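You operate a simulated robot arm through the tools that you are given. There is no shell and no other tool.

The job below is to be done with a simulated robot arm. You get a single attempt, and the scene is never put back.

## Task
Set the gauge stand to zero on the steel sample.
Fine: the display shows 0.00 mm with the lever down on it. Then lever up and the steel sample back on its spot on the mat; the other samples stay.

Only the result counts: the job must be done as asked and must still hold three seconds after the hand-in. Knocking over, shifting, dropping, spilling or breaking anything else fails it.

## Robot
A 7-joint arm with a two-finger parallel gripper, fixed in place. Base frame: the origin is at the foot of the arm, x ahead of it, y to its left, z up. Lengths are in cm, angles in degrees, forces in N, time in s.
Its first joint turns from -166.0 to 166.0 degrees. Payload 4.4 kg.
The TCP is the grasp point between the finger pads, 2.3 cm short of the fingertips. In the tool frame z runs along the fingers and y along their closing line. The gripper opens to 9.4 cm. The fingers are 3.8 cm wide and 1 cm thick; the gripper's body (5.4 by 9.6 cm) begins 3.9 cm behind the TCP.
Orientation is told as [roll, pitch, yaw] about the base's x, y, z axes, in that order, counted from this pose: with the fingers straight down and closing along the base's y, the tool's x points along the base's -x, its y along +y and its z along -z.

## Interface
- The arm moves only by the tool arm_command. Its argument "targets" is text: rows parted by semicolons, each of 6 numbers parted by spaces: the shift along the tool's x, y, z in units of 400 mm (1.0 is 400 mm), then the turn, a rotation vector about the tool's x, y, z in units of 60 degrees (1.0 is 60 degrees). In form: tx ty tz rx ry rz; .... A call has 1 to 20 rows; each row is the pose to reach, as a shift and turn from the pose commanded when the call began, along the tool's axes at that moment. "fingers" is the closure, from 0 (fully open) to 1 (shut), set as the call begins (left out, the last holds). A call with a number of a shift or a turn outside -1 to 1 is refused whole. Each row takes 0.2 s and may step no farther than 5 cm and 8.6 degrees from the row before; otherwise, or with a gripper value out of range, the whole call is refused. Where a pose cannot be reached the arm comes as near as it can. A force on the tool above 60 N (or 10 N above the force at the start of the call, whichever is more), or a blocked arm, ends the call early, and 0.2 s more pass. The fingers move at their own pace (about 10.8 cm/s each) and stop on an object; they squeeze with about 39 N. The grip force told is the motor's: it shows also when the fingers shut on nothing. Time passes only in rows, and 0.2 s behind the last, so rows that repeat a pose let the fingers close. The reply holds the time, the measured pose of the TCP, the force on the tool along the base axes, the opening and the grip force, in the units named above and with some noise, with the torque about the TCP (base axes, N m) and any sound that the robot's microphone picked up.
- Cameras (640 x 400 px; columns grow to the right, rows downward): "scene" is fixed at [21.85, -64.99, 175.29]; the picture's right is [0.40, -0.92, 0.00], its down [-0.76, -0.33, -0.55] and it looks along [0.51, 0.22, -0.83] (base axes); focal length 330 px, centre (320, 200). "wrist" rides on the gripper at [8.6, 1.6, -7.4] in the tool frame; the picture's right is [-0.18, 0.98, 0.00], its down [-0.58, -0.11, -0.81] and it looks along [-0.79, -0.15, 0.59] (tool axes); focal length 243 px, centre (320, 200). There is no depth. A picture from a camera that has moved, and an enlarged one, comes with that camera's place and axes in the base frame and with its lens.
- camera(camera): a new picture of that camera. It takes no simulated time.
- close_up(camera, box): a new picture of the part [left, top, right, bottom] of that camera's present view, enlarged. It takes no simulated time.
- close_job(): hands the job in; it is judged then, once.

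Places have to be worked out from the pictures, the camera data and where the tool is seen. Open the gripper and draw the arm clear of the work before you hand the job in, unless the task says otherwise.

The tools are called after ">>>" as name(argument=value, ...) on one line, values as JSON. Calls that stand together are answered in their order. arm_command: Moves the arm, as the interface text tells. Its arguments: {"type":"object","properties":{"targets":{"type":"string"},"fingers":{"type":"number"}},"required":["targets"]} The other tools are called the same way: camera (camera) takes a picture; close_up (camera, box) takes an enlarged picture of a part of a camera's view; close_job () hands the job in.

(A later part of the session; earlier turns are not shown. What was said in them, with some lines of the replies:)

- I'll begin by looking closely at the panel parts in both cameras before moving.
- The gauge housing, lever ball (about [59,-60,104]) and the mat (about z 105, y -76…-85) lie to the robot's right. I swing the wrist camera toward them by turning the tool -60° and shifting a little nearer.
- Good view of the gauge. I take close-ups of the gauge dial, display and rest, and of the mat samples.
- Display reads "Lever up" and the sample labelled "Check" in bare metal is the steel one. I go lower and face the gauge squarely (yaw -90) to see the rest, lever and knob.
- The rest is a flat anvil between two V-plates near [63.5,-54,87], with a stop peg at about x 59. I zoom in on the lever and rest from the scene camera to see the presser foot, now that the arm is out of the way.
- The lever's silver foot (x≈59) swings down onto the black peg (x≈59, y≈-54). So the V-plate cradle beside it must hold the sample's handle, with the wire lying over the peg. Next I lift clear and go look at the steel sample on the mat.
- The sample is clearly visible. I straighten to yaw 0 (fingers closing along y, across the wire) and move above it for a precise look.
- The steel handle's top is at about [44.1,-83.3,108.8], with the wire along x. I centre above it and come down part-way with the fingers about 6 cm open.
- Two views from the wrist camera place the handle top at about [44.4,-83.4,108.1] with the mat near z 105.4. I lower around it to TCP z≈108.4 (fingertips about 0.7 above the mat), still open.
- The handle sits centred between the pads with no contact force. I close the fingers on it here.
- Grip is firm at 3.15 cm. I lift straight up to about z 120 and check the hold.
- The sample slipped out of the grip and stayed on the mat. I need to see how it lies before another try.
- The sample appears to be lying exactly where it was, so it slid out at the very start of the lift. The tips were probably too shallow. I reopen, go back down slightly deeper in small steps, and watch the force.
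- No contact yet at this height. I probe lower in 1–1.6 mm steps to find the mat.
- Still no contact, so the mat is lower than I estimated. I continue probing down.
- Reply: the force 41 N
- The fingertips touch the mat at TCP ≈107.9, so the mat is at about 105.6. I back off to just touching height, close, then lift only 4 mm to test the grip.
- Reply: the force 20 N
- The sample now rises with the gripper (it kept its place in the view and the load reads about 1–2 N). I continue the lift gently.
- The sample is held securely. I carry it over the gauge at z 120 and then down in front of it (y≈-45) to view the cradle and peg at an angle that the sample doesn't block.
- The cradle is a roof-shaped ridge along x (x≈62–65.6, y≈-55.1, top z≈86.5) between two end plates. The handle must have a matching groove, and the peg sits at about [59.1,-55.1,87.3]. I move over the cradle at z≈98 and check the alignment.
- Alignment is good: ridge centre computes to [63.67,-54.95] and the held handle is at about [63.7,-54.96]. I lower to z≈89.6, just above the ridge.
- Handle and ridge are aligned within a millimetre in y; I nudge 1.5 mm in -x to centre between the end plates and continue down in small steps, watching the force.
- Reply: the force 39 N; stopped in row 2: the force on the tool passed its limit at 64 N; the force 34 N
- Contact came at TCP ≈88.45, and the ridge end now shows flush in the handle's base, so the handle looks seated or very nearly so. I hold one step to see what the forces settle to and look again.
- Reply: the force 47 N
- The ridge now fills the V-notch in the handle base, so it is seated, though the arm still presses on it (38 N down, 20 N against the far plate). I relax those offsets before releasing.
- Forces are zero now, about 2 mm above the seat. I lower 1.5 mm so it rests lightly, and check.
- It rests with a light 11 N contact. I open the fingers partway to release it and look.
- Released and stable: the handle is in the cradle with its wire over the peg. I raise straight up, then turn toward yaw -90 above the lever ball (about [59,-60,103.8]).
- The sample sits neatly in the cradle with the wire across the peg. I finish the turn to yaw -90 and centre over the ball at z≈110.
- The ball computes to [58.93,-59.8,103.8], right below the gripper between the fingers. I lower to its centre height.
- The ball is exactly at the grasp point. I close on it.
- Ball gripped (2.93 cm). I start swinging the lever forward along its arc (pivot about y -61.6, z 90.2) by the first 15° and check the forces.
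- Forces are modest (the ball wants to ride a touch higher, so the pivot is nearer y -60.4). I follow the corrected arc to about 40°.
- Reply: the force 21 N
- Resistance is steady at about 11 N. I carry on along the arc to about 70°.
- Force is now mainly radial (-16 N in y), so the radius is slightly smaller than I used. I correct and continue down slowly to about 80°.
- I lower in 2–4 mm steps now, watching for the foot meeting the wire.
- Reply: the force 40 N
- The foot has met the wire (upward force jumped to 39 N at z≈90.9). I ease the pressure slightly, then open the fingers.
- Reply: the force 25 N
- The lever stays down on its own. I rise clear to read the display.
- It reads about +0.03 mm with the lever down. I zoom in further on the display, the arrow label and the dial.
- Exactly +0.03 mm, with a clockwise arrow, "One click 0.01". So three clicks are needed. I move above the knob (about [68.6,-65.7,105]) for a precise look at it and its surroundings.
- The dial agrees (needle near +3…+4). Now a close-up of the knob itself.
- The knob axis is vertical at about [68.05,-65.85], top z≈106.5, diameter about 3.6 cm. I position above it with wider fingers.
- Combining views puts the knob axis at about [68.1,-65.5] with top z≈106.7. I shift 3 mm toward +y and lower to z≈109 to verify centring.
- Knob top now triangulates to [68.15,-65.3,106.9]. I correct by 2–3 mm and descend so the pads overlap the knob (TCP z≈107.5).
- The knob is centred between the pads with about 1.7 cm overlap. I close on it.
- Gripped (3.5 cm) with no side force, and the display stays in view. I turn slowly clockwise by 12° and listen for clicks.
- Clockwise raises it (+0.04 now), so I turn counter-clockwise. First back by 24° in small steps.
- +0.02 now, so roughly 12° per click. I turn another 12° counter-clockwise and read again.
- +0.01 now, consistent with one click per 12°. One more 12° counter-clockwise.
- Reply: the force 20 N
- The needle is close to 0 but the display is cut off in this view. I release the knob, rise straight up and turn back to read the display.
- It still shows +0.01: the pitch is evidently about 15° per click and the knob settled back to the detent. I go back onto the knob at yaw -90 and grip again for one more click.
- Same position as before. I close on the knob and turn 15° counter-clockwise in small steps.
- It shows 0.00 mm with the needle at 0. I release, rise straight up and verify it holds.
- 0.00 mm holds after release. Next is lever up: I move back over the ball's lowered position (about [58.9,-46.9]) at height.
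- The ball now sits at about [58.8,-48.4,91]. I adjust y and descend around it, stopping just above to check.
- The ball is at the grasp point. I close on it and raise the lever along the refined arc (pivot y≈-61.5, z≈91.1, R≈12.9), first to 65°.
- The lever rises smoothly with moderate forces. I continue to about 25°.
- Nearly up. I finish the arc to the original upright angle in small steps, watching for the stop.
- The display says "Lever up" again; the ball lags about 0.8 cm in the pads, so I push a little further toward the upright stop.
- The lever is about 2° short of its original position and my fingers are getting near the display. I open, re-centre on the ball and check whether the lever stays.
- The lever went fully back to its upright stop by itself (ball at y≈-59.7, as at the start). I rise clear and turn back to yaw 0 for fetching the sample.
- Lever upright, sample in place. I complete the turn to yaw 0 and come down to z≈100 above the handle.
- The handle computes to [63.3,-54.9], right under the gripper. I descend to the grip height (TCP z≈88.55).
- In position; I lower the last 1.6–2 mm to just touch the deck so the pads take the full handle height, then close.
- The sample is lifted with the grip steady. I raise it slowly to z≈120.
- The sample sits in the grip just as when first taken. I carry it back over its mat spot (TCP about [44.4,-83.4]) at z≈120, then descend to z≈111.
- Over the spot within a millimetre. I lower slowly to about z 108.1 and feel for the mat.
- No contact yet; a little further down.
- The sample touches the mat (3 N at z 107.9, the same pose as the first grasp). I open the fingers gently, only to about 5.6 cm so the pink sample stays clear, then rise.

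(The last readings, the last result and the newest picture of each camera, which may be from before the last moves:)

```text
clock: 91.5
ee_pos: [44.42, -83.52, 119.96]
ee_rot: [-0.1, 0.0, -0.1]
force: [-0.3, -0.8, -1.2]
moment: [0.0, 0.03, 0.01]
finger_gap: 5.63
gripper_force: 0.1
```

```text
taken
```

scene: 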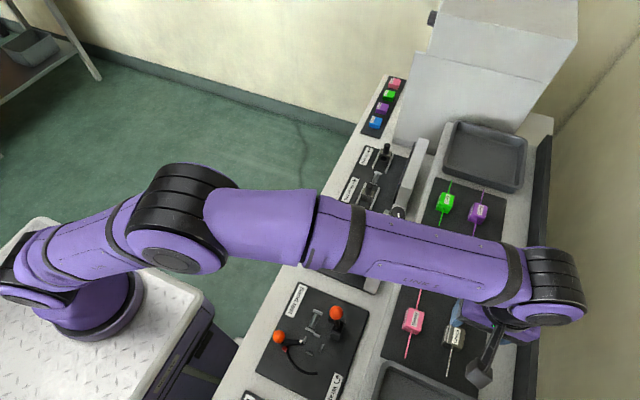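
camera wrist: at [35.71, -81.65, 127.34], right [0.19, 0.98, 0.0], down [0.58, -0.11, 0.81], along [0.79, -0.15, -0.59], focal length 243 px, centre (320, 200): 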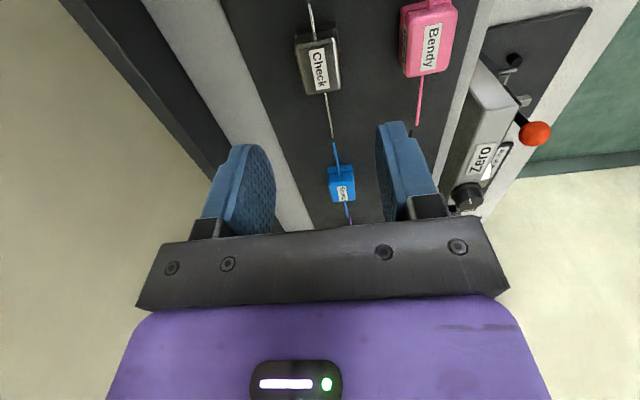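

The sample is back at the same picture position as before. I withdraw the arm up and back toward its starting area, then check everything.

>>> arm_command(targets="0 0 -0.1 0 0 0; 0 0 -0.2 0 0 0; -0.02 0.1 -0.25 0 0 0; -0.04 0.21 -0.28 0 0 0; -0.06 0.32 -0.3 0 0 0; -0.08 0.43 -0.3 0 0 0; -0.1 0.54 -0.3 0 0 0; -0.12 0.65 -0.3 0 0 0; -0.14 0.76 -0.3 0 0 0; -0.16 0.87 -0.3 0 0 0; -0.18 0.97 -0.3 0 0 0")

>>> arm_command(targets="-0.01 0.1 0 0 0 0; -0.02 0.2 0 0 0 0; -0.03 0.3 0 0 0 0; -0.03 0.35 0 0 0 0", fingers=0)

>>> camera(camera="scene")

>>> close_up(camera="scene", box=[400, 280, 528, 390])

>>> close_up(camera="scene", box=[310, 190, 430, 290])

>>> camera(camera="wrist")

```text
clock: 93.8
ee_pos: [51.64, -44.75, 131.87]
ee_rot: [-0.1, -0.1, -0.2]
force: [0.5, -0.5, -0.6]
moment: [0.02, -0.01, 0.01]
finger_gap: 5.65
gripper_force: 0.0
```

```text
clock: 94.8
ee_pos: [52.75, -30.66, 132.01]
ee_rot: [-0.1, 0.0, -0.2]
force: [0.8, 0.0, 0.0]
moment: [0.01, -0.01, -0.03]
finger_gap: 9.41
gripper_force: 0.1
```

```text
taken
```

scene: 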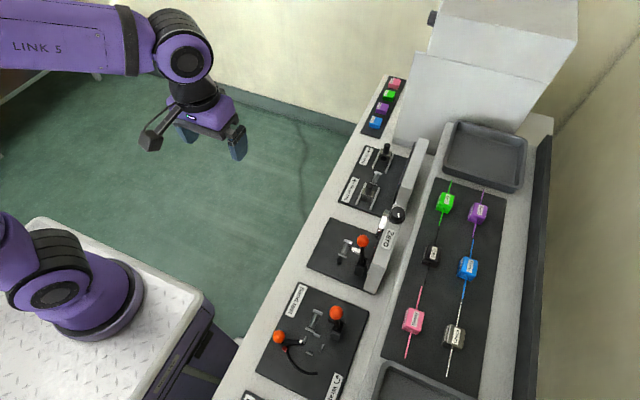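

```text
3.64 times, centred on (464, 335) of scene
camera zoom: at [21.85, -64.99, 175.29], right [0.4, -0.92, 0.0], down [-0.76, -0.33, -0.55], along [0.51, 0.22, -0.83], focal length 1200 px, centre (-204, -291)
```

zoom: 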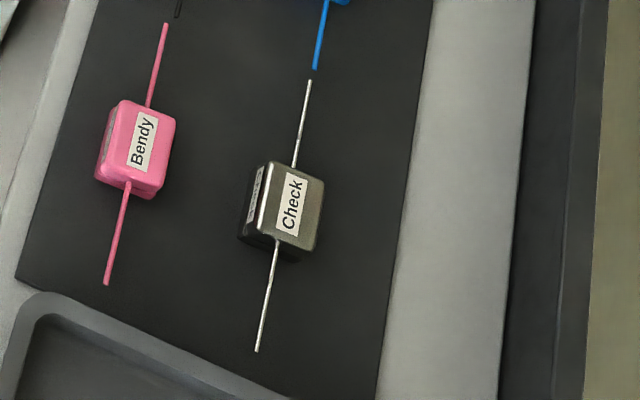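

```text
4.00 times, centred on (370, 240) of scene
camera zoom: at [21.85, -64.99, 175.29], right [0.4, -0.92, 0.0], down [-0.76, -0.33, -0.55], along [0.51, 0.22, -0.83], focal length 1320 px, centre (120, 40)
```

zoom: 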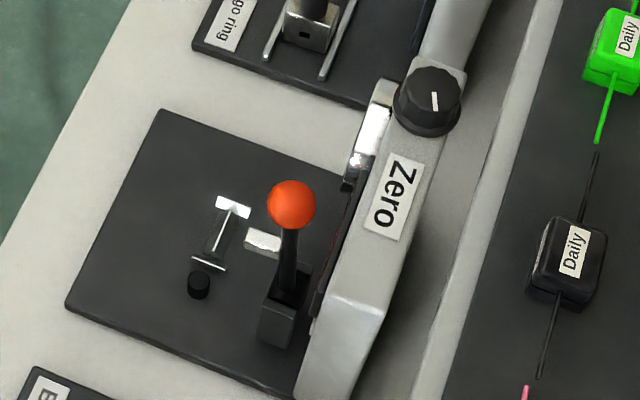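

```text
taken
camera wrist: at [44.18, -28.87, 139.28], right [0.18, 0.98, 0.0], down [0.58, -0.11, 0.81], along [0.79, -0.15, -0.59], focal length 243 px, centre (320, 200)
```

wrist: 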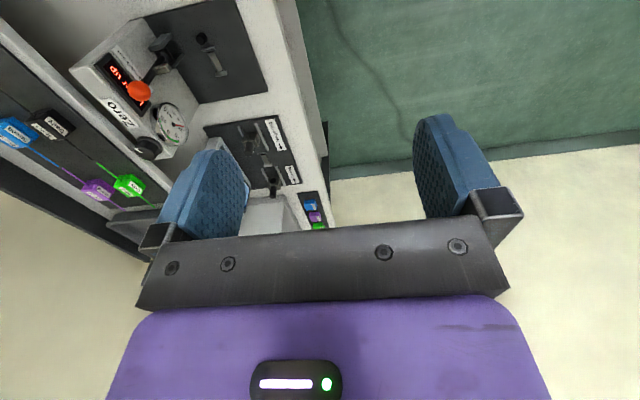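

All is as asked: the gauge read 0.00 mm with the lever down on the steel sample and nothing has touched the knob since. The lever is upright again, the steel sample is back on its spot, and the other samples haven't moved. The gripper is open and clear, so I hand in the job.

>>> close_job()

```text
The job is handed in.
```

The gauge stand is zeroed on the steel sample, and I've handed the job in. No result has come back.

- **Zero:** with the lever down on the steel sample (the one labelled "Check"), the display first read +0.03 mm. Turning the Zero knob counter-clockwise brought it to 0.00 mm, and it still read that after I let go of the knob.
- **Lever:** it is back at its upright stop, and the display reads "Lever up".
- **Steel sample:** it is back on its spot on the mat, about 2 mm from where it started, judged from the pictures.
- **Other samples:** none of them moved.
- **Arm:** the gripper is open and the arm is back near its starting position.

On the first try to pick up the sample, my grip was too shallow and it slipped out as I began to lift. It stayed in place on the mat, and the second grip held.
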